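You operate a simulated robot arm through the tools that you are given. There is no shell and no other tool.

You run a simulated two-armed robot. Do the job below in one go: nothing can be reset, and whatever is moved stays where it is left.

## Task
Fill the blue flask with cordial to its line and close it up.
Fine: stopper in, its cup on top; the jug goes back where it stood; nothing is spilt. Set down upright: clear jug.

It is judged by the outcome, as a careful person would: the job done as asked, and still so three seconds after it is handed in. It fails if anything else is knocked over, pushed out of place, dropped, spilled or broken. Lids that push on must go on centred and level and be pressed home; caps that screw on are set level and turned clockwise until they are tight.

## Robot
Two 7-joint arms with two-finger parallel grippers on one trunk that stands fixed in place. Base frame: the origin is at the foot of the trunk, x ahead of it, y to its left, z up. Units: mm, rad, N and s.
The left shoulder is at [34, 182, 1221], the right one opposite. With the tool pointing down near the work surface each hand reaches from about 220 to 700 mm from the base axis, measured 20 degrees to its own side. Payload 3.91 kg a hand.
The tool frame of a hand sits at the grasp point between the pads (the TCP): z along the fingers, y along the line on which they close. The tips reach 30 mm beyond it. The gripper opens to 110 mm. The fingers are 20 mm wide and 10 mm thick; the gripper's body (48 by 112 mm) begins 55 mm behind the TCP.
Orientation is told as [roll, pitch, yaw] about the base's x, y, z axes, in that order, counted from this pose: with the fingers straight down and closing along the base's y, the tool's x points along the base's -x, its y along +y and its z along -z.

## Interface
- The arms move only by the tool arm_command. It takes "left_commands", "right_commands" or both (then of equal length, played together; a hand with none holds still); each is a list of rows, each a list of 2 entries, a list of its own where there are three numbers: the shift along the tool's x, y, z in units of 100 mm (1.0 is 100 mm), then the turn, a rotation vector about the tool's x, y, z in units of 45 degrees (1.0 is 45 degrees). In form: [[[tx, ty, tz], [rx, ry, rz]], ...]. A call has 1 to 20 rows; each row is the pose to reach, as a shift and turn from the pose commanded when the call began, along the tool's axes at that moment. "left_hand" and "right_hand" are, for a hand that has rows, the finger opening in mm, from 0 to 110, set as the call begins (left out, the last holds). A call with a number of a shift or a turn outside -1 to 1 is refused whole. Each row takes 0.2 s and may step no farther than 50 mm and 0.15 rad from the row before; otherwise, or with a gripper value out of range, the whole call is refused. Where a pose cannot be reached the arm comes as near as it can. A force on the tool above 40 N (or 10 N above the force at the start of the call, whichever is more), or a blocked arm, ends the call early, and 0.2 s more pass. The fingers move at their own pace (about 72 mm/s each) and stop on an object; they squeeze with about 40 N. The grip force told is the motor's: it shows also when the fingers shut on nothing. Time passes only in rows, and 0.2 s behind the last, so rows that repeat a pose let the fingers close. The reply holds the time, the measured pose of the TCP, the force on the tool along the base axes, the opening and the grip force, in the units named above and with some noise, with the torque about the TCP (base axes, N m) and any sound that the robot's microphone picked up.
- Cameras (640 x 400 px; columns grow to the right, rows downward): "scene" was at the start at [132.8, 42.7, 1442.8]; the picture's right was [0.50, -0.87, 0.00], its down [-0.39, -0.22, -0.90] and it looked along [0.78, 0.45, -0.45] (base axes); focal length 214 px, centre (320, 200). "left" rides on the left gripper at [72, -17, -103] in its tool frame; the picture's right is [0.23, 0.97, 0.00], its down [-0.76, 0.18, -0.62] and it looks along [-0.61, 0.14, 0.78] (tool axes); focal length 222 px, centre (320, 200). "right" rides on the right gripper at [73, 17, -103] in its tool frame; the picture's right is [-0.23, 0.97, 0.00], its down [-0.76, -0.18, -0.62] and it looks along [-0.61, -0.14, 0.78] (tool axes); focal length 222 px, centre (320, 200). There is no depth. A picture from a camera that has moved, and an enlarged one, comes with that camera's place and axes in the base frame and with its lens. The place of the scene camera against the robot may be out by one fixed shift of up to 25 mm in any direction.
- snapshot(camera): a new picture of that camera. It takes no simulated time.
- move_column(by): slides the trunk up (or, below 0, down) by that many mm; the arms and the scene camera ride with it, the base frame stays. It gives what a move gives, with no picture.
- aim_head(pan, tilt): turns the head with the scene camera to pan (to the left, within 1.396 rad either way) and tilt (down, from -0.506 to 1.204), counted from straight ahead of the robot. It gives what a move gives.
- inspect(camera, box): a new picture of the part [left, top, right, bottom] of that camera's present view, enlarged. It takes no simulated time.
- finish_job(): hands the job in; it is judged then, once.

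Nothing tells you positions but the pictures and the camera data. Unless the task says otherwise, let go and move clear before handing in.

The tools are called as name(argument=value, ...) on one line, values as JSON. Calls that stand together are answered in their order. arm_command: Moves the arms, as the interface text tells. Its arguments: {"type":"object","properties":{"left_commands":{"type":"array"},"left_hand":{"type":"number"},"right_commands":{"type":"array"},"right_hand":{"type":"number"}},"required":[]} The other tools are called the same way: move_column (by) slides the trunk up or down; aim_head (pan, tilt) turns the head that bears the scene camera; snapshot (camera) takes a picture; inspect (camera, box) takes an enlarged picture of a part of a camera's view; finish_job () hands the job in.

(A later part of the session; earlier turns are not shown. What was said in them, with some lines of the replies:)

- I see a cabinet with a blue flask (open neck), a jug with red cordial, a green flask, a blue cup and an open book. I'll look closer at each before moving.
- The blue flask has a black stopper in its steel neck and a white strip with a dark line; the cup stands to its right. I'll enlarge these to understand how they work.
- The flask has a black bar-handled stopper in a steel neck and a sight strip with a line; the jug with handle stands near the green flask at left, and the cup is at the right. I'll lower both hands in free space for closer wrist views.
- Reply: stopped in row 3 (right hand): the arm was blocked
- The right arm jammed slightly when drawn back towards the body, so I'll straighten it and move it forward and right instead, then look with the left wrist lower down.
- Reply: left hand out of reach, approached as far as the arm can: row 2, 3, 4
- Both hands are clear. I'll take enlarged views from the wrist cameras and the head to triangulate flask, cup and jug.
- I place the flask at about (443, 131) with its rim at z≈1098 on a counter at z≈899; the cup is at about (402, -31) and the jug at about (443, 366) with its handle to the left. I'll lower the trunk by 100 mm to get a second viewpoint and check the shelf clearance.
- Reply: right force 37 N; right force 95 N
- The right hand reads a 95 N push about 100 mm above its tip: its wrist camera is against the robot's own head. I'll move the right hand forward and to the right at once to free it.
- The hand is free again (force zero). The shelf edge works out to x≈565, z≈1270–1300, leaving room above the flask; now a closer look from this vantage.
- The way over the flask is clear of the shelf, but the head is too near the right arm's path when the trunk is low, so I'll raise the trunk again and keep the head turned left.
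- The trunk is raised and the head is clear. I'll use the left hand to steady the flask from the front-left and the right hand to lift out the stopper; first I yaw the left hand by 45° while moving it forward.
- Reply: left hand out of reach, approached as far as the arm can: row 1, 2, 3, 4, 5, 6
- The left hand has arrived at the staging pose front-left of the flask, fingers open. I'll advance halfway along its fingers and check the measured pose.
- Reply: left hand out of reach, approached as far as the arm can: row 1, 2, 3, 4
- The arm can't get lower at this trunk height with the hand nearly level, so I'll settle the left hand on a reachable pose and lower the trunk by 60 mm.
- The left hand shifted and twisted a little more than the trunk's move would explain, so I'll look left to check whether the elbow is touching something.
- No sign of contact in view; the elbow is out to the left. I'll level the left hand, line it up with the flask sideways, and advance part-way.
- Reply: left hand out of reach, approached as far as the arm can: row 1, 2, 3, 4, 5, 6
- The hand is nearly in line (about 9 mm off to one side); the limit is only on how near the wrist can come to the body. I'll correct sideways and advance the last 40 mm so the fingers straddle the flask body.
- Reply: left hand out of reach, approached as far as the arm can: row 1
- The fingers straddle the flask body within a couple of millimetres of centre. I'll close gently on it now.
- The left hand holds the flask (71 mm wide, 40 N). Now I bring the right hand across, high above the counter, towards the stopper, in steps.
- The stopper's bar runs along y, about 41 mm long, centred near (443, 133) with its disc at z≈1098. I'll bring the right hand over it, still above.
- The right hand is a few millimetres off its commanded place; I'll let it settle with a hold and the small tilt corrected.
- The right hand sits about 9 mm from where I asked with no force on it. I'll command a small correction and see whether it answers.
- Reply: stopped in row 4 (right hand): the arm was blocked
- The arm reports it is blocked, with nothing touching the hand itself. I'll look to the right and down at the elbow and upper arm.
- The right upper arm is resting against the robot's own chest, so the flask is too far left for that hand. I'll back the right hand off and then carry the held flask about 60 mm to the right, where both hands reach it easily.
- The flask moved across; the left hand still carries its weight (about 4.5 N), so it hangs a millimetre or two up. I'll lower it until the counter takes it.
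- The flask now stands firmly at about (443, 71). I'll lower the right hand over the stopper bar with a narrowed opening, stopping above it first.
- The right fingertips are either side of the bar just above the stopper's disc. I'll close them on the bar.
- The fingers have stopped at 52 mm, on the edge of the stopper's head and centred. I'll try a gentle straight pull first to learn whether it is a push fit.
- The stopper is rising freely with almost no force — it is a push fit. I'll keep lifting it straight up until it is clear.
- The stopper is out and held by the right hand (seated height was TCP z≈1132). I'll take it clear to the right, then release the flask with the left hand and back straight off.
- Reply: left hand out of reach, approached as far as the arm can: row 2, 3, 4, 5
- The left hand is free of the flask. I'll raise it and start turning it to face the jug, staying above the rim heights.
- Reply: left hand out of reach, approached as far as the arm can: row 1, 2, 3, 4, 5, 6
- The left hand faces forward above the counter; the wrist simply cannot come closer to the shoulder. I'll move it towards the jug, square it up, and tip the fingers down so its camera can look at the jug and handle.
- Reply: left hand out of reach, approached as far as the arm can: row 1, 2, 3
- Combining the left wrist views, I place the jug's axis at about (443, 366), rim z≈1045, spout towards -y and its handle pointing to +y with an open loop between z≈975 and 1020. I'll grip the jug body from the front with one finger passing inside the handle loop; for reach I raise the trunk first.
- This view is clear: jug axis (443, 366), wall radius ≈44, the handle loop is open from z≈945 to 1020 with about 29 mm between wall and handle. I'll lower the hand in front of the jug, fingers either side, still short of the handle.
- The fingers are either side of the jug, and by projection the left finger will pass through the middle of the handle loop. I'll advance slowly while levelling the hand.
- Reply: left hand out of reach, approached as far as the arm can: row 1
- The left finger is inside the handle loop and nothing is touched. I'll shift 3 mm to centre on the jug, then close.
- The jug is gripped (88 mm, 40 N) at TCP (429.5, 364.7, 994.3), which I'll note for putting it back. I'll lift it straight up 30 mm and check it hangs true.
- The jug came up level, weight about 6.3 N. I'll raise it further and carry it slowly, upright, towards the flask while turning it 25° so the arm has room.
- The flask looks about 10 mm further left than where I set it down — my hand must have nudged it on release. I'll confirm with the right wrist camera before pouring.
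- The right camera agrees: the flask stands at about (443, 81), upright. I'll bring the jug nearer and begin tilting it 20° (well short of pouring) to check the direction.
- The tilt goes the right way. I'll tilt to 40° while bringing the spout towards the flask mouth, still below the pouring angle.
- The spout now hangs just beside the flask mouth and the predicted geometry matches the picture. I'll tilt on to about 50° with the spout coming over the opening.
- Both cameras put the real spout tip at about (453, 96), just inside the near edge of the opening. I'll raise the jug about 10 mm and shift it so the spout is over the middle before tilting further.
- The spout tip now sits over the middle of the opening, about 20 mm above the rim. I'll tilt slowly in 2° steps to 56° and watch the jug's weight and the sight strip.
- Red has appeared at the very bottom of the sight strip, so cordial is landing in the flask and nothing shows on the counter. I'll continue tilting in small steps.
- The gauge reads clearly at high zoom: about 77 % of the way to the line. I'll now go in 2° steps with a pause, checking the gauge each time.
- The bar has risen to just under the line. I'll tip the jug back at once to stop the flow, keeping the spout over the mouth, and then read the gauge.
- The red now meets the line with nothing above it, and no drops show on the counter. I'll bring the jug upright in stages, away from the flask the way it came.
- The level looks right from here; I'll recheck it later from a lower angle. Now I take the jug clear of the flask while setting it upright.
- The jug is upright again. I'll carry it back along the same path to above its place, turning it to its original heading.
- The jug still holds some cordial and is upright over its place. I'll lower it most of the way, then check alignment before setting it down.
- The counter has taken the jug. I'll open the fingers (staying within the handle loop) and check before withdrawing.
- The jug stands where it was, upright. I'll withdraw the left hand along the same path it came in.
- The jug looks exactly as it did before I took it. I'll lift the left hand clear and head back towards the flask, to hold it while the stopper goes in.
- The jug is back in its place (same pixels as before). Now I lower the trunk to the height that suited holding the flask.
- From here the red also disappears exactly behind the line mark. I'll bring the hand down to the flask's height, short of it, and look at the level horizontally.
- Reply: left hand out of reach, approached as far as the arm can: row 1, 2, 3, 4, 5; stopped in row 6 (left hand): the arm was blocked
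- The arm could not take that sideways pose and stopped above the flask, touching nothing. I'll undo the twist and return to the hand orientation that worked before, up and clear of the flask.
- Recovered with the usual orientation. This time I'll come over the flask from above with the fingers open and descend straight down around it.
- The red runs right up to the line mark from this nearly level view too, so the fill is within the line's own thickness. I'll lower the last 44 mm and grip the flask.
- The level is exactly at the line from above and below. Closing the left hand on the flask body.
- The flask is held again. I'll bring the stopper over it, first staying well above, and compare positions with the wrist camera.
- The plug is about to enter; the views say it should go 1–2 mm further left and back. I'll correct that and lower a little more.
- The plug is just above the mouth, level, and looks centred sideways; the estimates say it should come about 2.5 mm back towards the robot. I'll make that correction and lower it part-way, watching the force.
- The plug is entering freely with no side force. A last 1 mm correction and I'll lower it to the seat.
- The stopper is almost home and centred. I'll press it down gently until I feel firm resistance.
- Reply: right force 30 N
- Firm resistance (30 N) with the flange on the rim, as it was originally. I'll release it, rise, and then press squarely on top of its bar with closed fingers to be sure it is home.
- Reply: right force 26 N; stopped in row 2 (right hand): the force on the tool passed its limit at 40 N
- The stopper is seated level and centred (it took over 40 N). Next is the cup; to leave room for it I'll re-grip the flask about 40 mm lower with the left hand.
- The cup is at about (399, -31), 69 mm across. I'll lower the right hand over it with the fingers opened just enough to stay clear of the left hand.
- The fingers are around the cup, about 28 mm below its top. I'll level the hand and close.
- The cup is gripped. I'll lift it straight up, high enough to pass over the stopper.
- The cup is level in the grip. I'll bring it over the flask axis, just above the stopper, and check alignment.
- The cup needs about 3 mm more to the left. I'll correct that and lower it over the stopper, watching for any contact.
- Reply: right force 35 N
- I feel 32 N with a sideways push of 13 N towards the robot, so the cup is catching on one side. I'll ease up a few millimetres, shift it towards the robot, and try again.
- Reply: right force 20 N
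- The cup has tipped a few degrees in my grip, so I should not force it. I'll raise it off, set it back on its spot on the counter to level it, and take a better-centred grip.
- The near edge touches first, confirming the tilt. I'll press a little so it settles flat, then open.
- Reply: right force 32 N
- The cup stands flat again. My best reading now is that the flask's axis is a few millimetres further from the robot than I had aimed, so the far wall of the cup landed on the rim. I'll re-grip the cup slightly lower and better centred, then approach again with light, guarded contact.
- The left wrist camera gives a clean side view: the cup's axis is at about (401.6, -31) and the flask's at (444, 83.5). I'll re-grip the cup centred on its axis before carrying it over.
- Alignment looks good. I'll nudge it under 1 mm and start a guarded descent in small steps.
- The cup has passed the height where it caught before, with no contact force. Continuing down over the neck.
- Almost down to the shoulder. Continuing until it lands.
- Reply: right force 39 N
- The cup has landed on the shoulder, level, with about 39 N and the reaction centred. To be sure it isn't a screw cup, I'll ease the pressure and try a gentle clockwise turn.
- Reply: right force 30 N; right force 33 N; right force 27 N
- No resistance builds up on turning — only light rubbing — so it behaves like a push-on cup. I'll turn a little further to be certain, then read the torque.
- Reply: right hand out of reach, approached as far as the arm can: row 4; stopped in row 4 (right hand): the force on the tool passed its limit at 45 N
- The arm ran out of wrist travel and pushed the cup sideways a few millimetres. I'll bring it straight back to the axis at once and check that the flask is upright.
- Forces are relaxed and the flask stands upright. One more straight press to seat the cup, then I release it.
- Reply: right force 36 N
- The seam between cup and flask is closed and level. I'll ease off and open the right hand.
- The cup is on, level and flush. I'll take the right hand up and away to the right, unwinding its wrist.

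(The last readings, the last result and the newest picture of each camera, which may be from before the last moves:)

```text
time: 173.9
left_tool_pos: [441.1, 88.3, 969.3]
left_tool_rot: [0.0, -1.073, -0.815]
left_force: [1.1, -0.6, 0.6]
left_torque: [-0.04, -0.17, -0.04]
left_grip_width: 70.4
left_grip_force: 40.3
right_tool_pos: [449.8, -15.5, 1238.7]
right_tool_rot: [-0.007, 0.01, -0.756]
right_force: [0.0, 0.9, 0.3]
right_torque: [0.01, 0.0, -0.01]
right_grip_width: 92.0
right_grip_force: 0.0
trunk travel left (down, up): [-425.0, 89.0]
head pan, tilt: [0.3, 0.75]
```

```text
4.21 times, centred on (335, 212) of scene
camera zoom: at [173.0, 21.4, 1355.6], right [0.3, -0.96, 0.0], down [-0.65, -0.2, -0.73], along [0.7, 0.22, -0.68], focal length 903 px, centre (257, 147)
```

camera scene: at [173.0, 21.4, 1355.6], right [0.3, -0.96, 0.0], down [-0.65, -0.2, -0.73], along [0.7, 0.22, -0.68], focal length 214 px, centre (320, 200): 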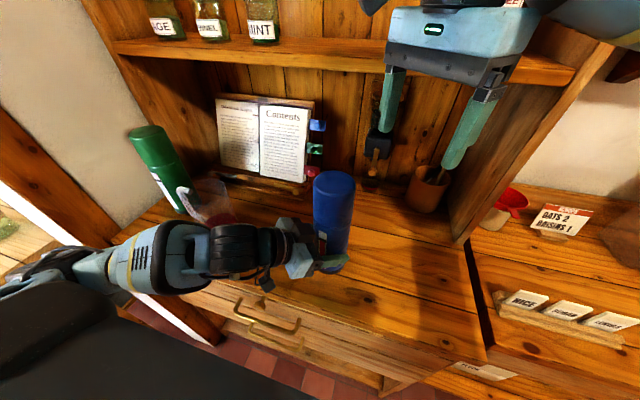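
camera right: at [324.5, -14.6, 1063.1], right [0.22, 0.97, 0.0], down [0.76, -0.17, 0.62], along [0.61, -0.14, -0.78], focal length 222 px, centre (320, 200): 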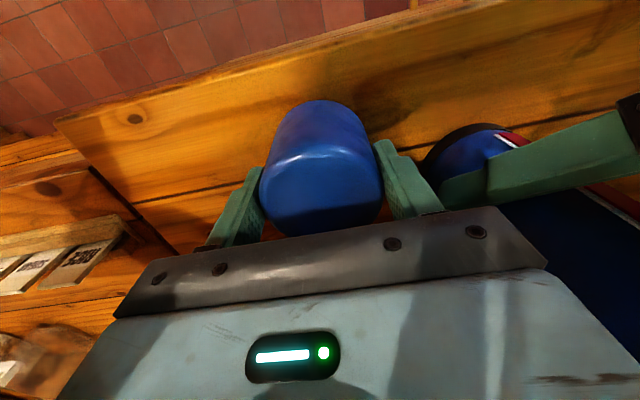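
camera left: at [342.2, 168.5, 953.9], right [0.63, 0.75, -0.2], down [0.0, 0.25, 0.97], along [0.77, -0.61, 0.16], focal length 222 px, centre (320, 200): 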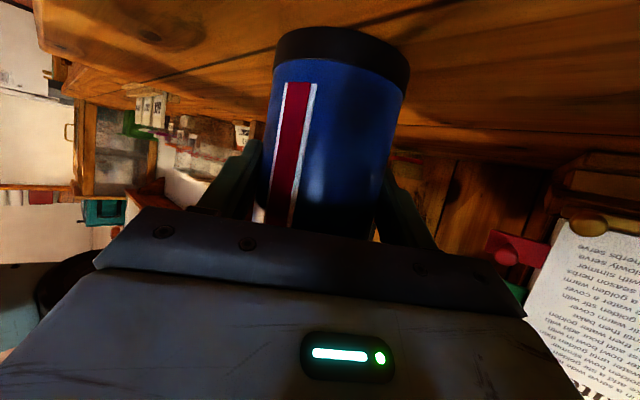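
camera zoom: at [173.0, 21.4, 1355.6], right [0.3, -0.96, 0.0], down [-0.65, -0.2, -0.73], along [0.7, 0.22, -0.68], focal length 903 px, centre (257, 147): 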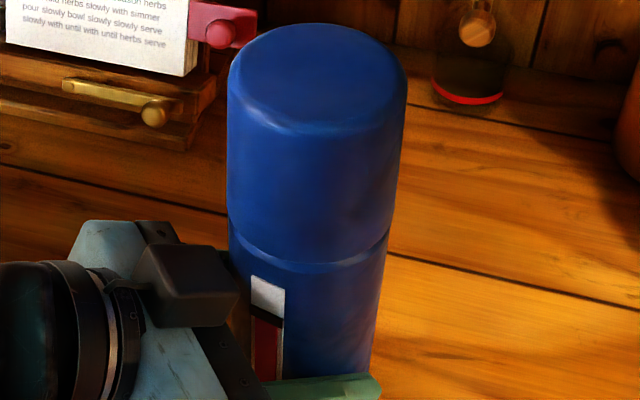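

inspect(camera="scene", box=[318, 205, 358, 245])

inspect(camera="right", box=[300, 0, 520, 180])

```text
10.00 times, centred on (338, 225) of scene
camera zoom: at [173.0, 21.4, 1355.6], right [0.3, -0.96, 0.0], down [-0.65, -0.2, -0.73], along [0.7, 0.22, -0.68], focal length 2145 px, centre (140, -50)
```

zoom: 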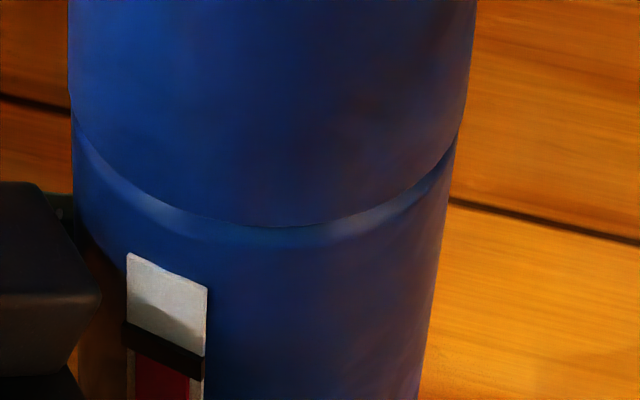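

```text
2.22 times, centred on (410, 90) of right
camera zoom: at [408.9, 45.3, 1341.3], right [0.83, 0.55, -0.01], down [0.44, -0.65, 0.62], along [0.34, -0.52, -0.79], focal length 494 px, centre (120, 444)
```

zoom: 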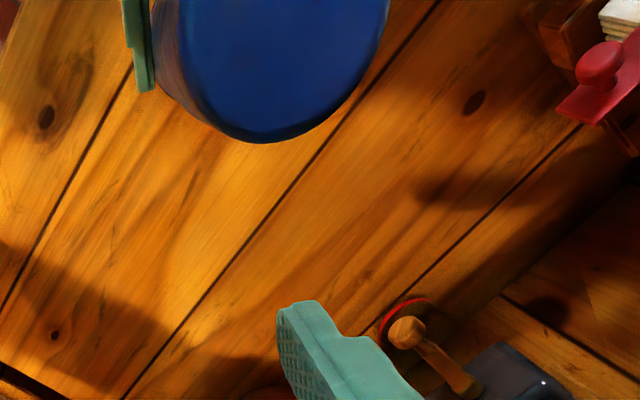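

The seam is even all round, so the cup sits level. I'll move the right hand further away, then open the left hand and check nothing shifts.

arm_command(right_commands=[[[-0.1, -0.2, 0], [0, 0, -0.16]], [[-0.2, -0.45, 0], [0, 0, -0.32]], [[-0.3, -0.7, 0], [0, 0, -0.48]], [[-0.4, -0.9, 0], [0, 0, -0.64]], [[-0.4, -0.9, 0], [0, 0, -0.8]]])

arm_command(left_commands=[[[0, 0, 0], [0, 0, 0]], [[0, 0, 0], [0, 0, 0]], [[0, 0, 0], [0, 0, 0]]], left_hand=108)

snapshot(camera="left")

snapshot(camera="scene")

```text
time: 175.1
left_tool_pos: [441.2, 89.2, 967.7]
left_tool_rot: [0.001, -1.072, -0.816]
left_force: [0.6, 1.7, 0.3]
left_torque: [-0.03, -0.15, -0.03]
left_grip_width: 70.4
left_grip_force: 39.6
right_tool_pos: [416.1, -106.7, 1237.6]
right_tool_rot: [0.003, 0.01, -0.125]
right_force: [-0.4, -0.7, 0.2]
right_torque: [0.03, 0.03, -0.01]
right_grip_width: 92.0
right_grip_force: 0.2
trunk travel left (down, up): [-425.0, 89.0]
head pan, tilt: [0.3, 0.75]
```

```text
time: 175.9
left_tool_pos: [440.2, 89.5, 968.3]
left_tool_rot: [0.003, -1.074, -0.815]
left_force: [-0.9, -0.3, 0.5]
left_torque: [0.05, -0.01, -0.03]
left_grip_width: 108.2
left_grip_force: 0.1
right_tool_pos: [416.4, -107.6, 1237.5]
right_tool_rot: [0.004, 0.01, -0.129]
right_force: [0.6, 0.5, -0.1]
right_torque: [0.01, -0.02, -0.02]
right_grip_width: 92.1
right_grip_force: 0.1
trunk travel left (down, up): [-425.0, 89.0]
head pan, tilt: [0.3, 0.75]
```

```text
taken
camera left: at [343.3, 168.2, 953.9], right [0.63, 0.75, -0.2], down [0.0, 0.26, 0.97], along [0.77, -0.61, 0.16], focal length 222 px, centre (320, 200)
```

left: 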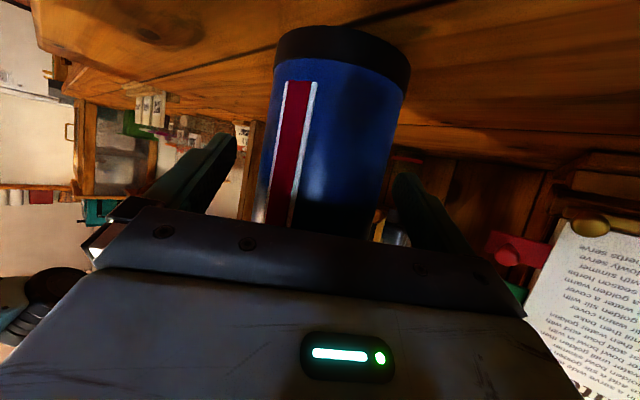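

```text
taken
camera scene: at [172.7, 21.4, 1355.6], right [0.3, -0.96, 0.0], down [-0.65, -0.2, -0.73], along [0.7, 0.22, -0.68], focal length 214 px, centre (320, 200)
```

scene: 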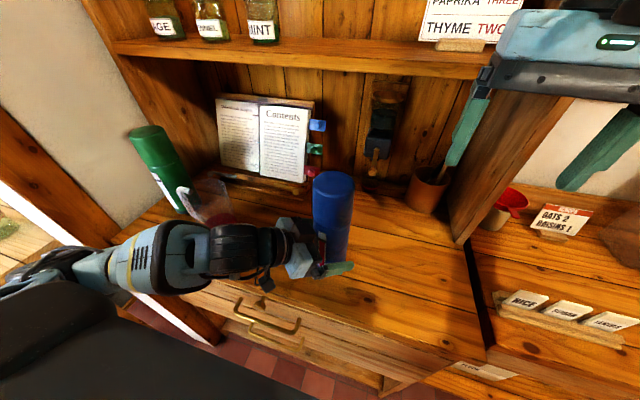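

The flask stands by itself. I'll raise the left hand straight up past the cup.

arm_command(left_commands=[[[-0.16, 0, -0.097], [0, 0, 0]], [[-0.33, 0, -0.19], [0, 0, 0]], [[-0.5, 0, -0.285], [0, 0, 0]], [[-0.67, 0, -0.38], [0, 0, 0]], [[-0.85, 0, -0.475], [0, 0, 0]], [[-0.85, 0, -0.475], [0, 0, 0]]])

inspect(camera="scene", box=[250, 150, 400, 290])

snapshot(camera="left")

```text
time: 177.3
left_tool_pos: [440.9, 90.7, 1065.9]
left_tool_rot: [0.0, -1.073, -0.815]
left_force: [0.5, 0.5, -1.0]
left_torque: [-0.01, 0.01, 0.02]
left_grip_width: 107.8
left_grip_force: 0.0
right_tool_pos: [416.6, -105.9, 1236.6]
right_tool_rot: [0.004, 0.011, -0.128]
right_force: [0.2, -0.8, 1.4]
right_torque: [0.0, -0.04, -0.01]
right_grip_width: 92.0
right_grip_force: 0.1
trunk travel left (down, up): [-425.0, 89.0]
head pan, tilt: [0.3, 0.75]
```

```text
2.86 times, centred on (325, 220) of scene
camera zoom: at [172.7, 21.4, 1355.6], right [0.3, -0.96, 0.0], down [-0.65, -0.2, -0.73], along [0.7, 0.22, -0.68], focal length 613 px, centre (306, 143)
```

zoom: 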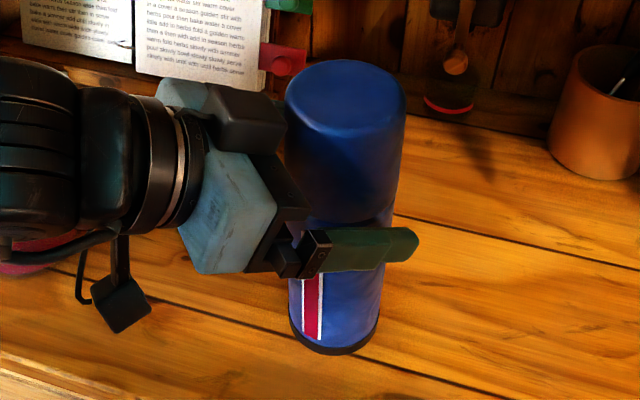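

```text
taken
camera left: at [342.2, 170.3, 1051.6], right [0.63, 0.75, -0.2], down [0.0, 0.26, 0.97], along [0.77, -0.61, 0.16], focal length 222 px, centre (320, 200)
```

left: 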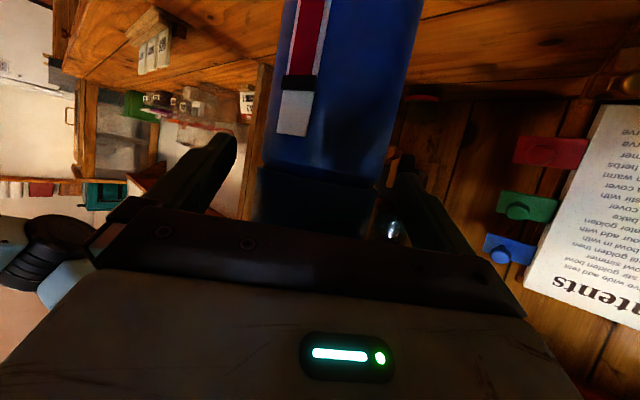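

inspect(camera="left", box=[240, 100, 410, 230])

arm_command(left_commands=[[[-0.16, 0, -0.09], [0, 0, 0]], [[-0.33, 0, -0.18], [0, 0, 0]], [[-0.5, 0, -0.27], [0, 0, 0]], [[-0.67, 0, -0.36], [0, 0, 0]], [[-0.85, 0, -0.46], [0, 0, 0]], [[-0.95, 0, -0.515], [0, 0, 0]], [[-0.95, 0, -0.515], [0, 0, 0]]])

snapshot(camera="scene")

```text
3.08 times, centred on (325, 165) of left
camera zoom: at [342.2, 170.3, 1051.6], right [0.63, 0.75, -0.2], down [0.0, 0.26, 0.97], along [0.77, -0.61, 0.16], focal length 684 px, centre (305, 308)
```

zoom: 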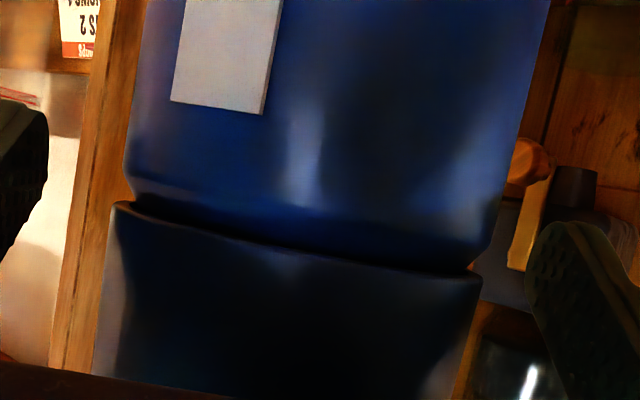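

```text
time: 178.9
left_tool_pos: [439.3, 90.9, 1174.3]
left_tool_rot: [0.0, -1.074, -0.814]
left_force: [-1.4, 0.3, -0.7]
left_torque: [0.03, 0.01, -0.01]
left_grip_width: 108.1
left_grip_force: 0.1
right_tool_pos: [417.1, -107.3, 1237.7]
right_tool_rot: [0.002, 0.009, -0.13]
right_force: [0.5, 0.4, 0.1]
right_torque: [0.03, -0.02, 0.03]
right_grip_width: 92.1
right_grip_force: 0.1
trunk travel left (down, up): [-425.0, 89.0]
head pan, tilt: [0.3, 0.75]
```

```text
taken
camera scene: at [172.7, 21.4, 1355.6], right [0.3, -0.96, 0.0], down [-0.65, -0.2, -0.73], along [0.7, 0.22, -0.68], focal length 214 px, centre (320, 200)
```

scene: 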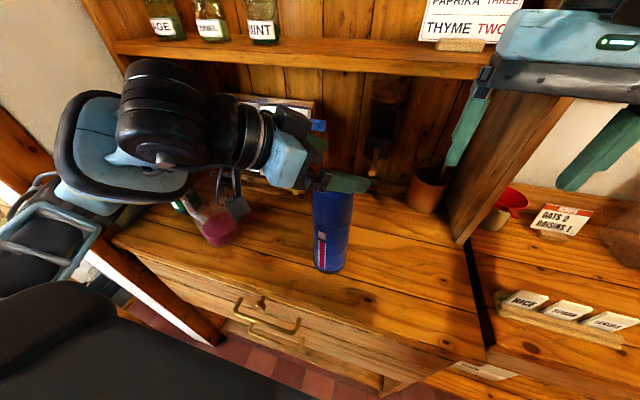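

Both hands are clear of the flask. I'll draw the left hand aside and take final looks at flask, jug and counter.

arm_command(left_commands=[[[0.02, 0.17, -0.15], [0, 0, 0]], [[0.05, 0.34, -0.3], [0, 0, 0]], [[0.08, 0.52, -0.46], [0, 0, 0]], [[0.106, 0.687, -0.614], [0, 0, 0]], [[0.106, 0.687, -0.614], [0, 0, 0]]])

aim_head(pan=0.45, tilt=0.75)

snapshot(camera="scene")

inspect(camera="scene", box=[290, 170, 390, 300])

inspect(camera="scene", box=[170, 150, 330, 300])

```text
time: 180.1
left_tool_pos: [450.0, 180.7, 1192.9]
left_tool_rot: [0.0, -1.073, -0.813]
left_force: [-1.2, -0.1, -0.2]
left_torque: [0.0, -0.01, 0.01]
left_grip_width: 107.8
left_grip_force: 0.1
right_tool_pos: [417.0, -107.0, 1236.7]
right_tool_rot: [0.002, 0.009, -0.13]
right_force: [-0.3, 0.8, -0.1]
right_torque: [0.0, 0.0, 0.0]
right_grip_width: 92.0
right_grip_force: 0.0
trunk travel left (down, up): [-425.0, 89.0]
head pan, tilt: [0.3, 0.75]
```

```text
time: 180.8
left_tool_pos: [448.6, 180.6, 1194.0]
left_tool_rot: [0.002, -1.073, -0.816]
left_force: [0.4, 0.1, -0.1]
left_torque: [-0.02, 0.0, 0.04]
left_grip_width: 108.0
left_grip_force: 0.0
right_tool_pos: [416.3, -107.3, 1236.7]
right_tool_rot: [0.005, 0.01, -0.129]
right_force: [-0.1, 1.2, 0.3]
right_torque: [0.0, -0.01, -0.01]
right_grip_width: 92.2
right_grip_force: 0.0
trunk travel left (down, up): [-425.0, 89.0]
head pan, tilt: [0.45, 0.75]
```

```text
taken
camera scene: at [168.1, 32.9, 1355.6], right [0.43, -0.9, 0.0], down [-0.61, -0.3, -0.73], along [0.66, 0.32, -0.68], focal length 214 px, centre (320, 200)
```

scene: 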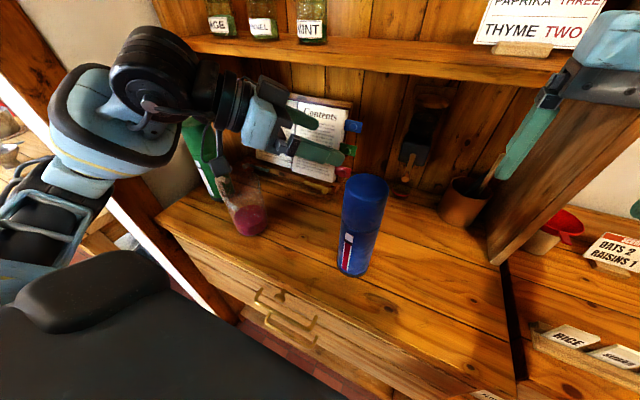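

```text
3.08 times, centred on (340, 235) of scene
camera zoom: at [168.1, 32.9, 1355.6], right [0.43, -0.9, 0.0], down [-0.61, -0.3, -0.73], along [0.66, 0.32, -0.68], focal length 660 px, centre (258, 92)
```

zoom: 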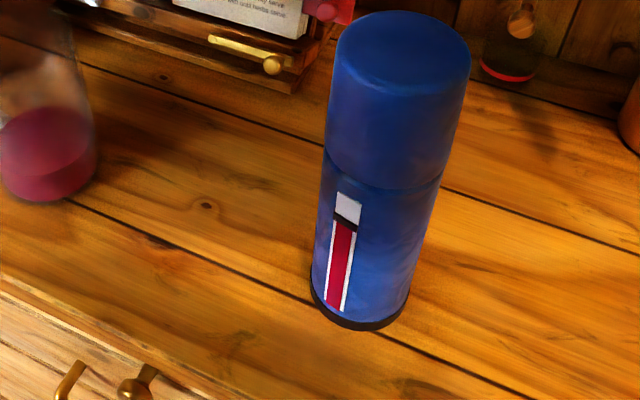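

```text
2.67 times, centred on (250, 225) of scene
camera zoom: at [168.1, 32.9, 1355.6], right [0.43, -0.9, 0.0], down [-0.61, -0.3, -0.73], along [0.66, 0.32, -0.68], focal length 572 px, centre (507, 133)
```

zoom: 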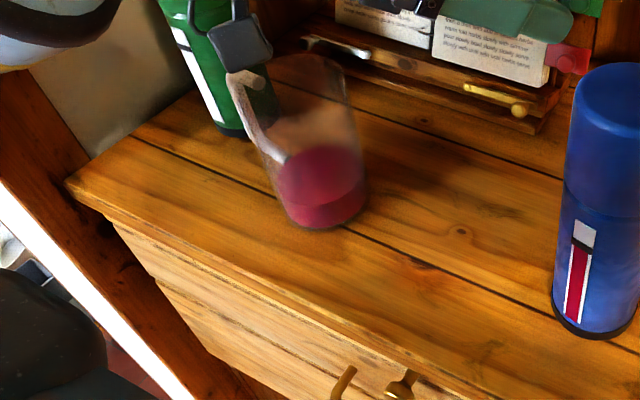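

The flask stands upright, filled to its line, with the stopper in and the cup seated level. The jug is upright in its own place, the counter is dry, and both hands are clear. I'm handing the job in.

finish_job()

```text
The job is handed in.
```

I've handed the job in. The blue flask is filled with cordial to its line, the stopper is in and the cup is on top.

- **Fill:** the red gauge runs right up to the line mark. I checked it from above, from nearly level and from slightly below.
- **Stopper:** it pushes in. I pressed it home with a bit over 40 N, and it looked level and centred.
- **Cup:** it pushes on. It tipped in my grip on the first try, so I set it back on the counter, re-gripped it and seated it level with about 39 N. I then turned it clockwise to check for a thread and felt no tightening, so I took it to be a push-on cup.
- **Jug:** it is back within about 2 mm of where it stood, upright, with some cordial left in it.
- **Spills:** none visible in the camera views, and nothing else appears to have moved.

- **Flask moved:** it now stands about 50 mm to the right of where it started. I moved it so both hands could reach, and I did not put it back.
- **Sideways push:** near the end of the turning check my wrist ran out of travel and pushed the cup about 8–9 mm sideways. I brought it straight back and the flask stayed upright.
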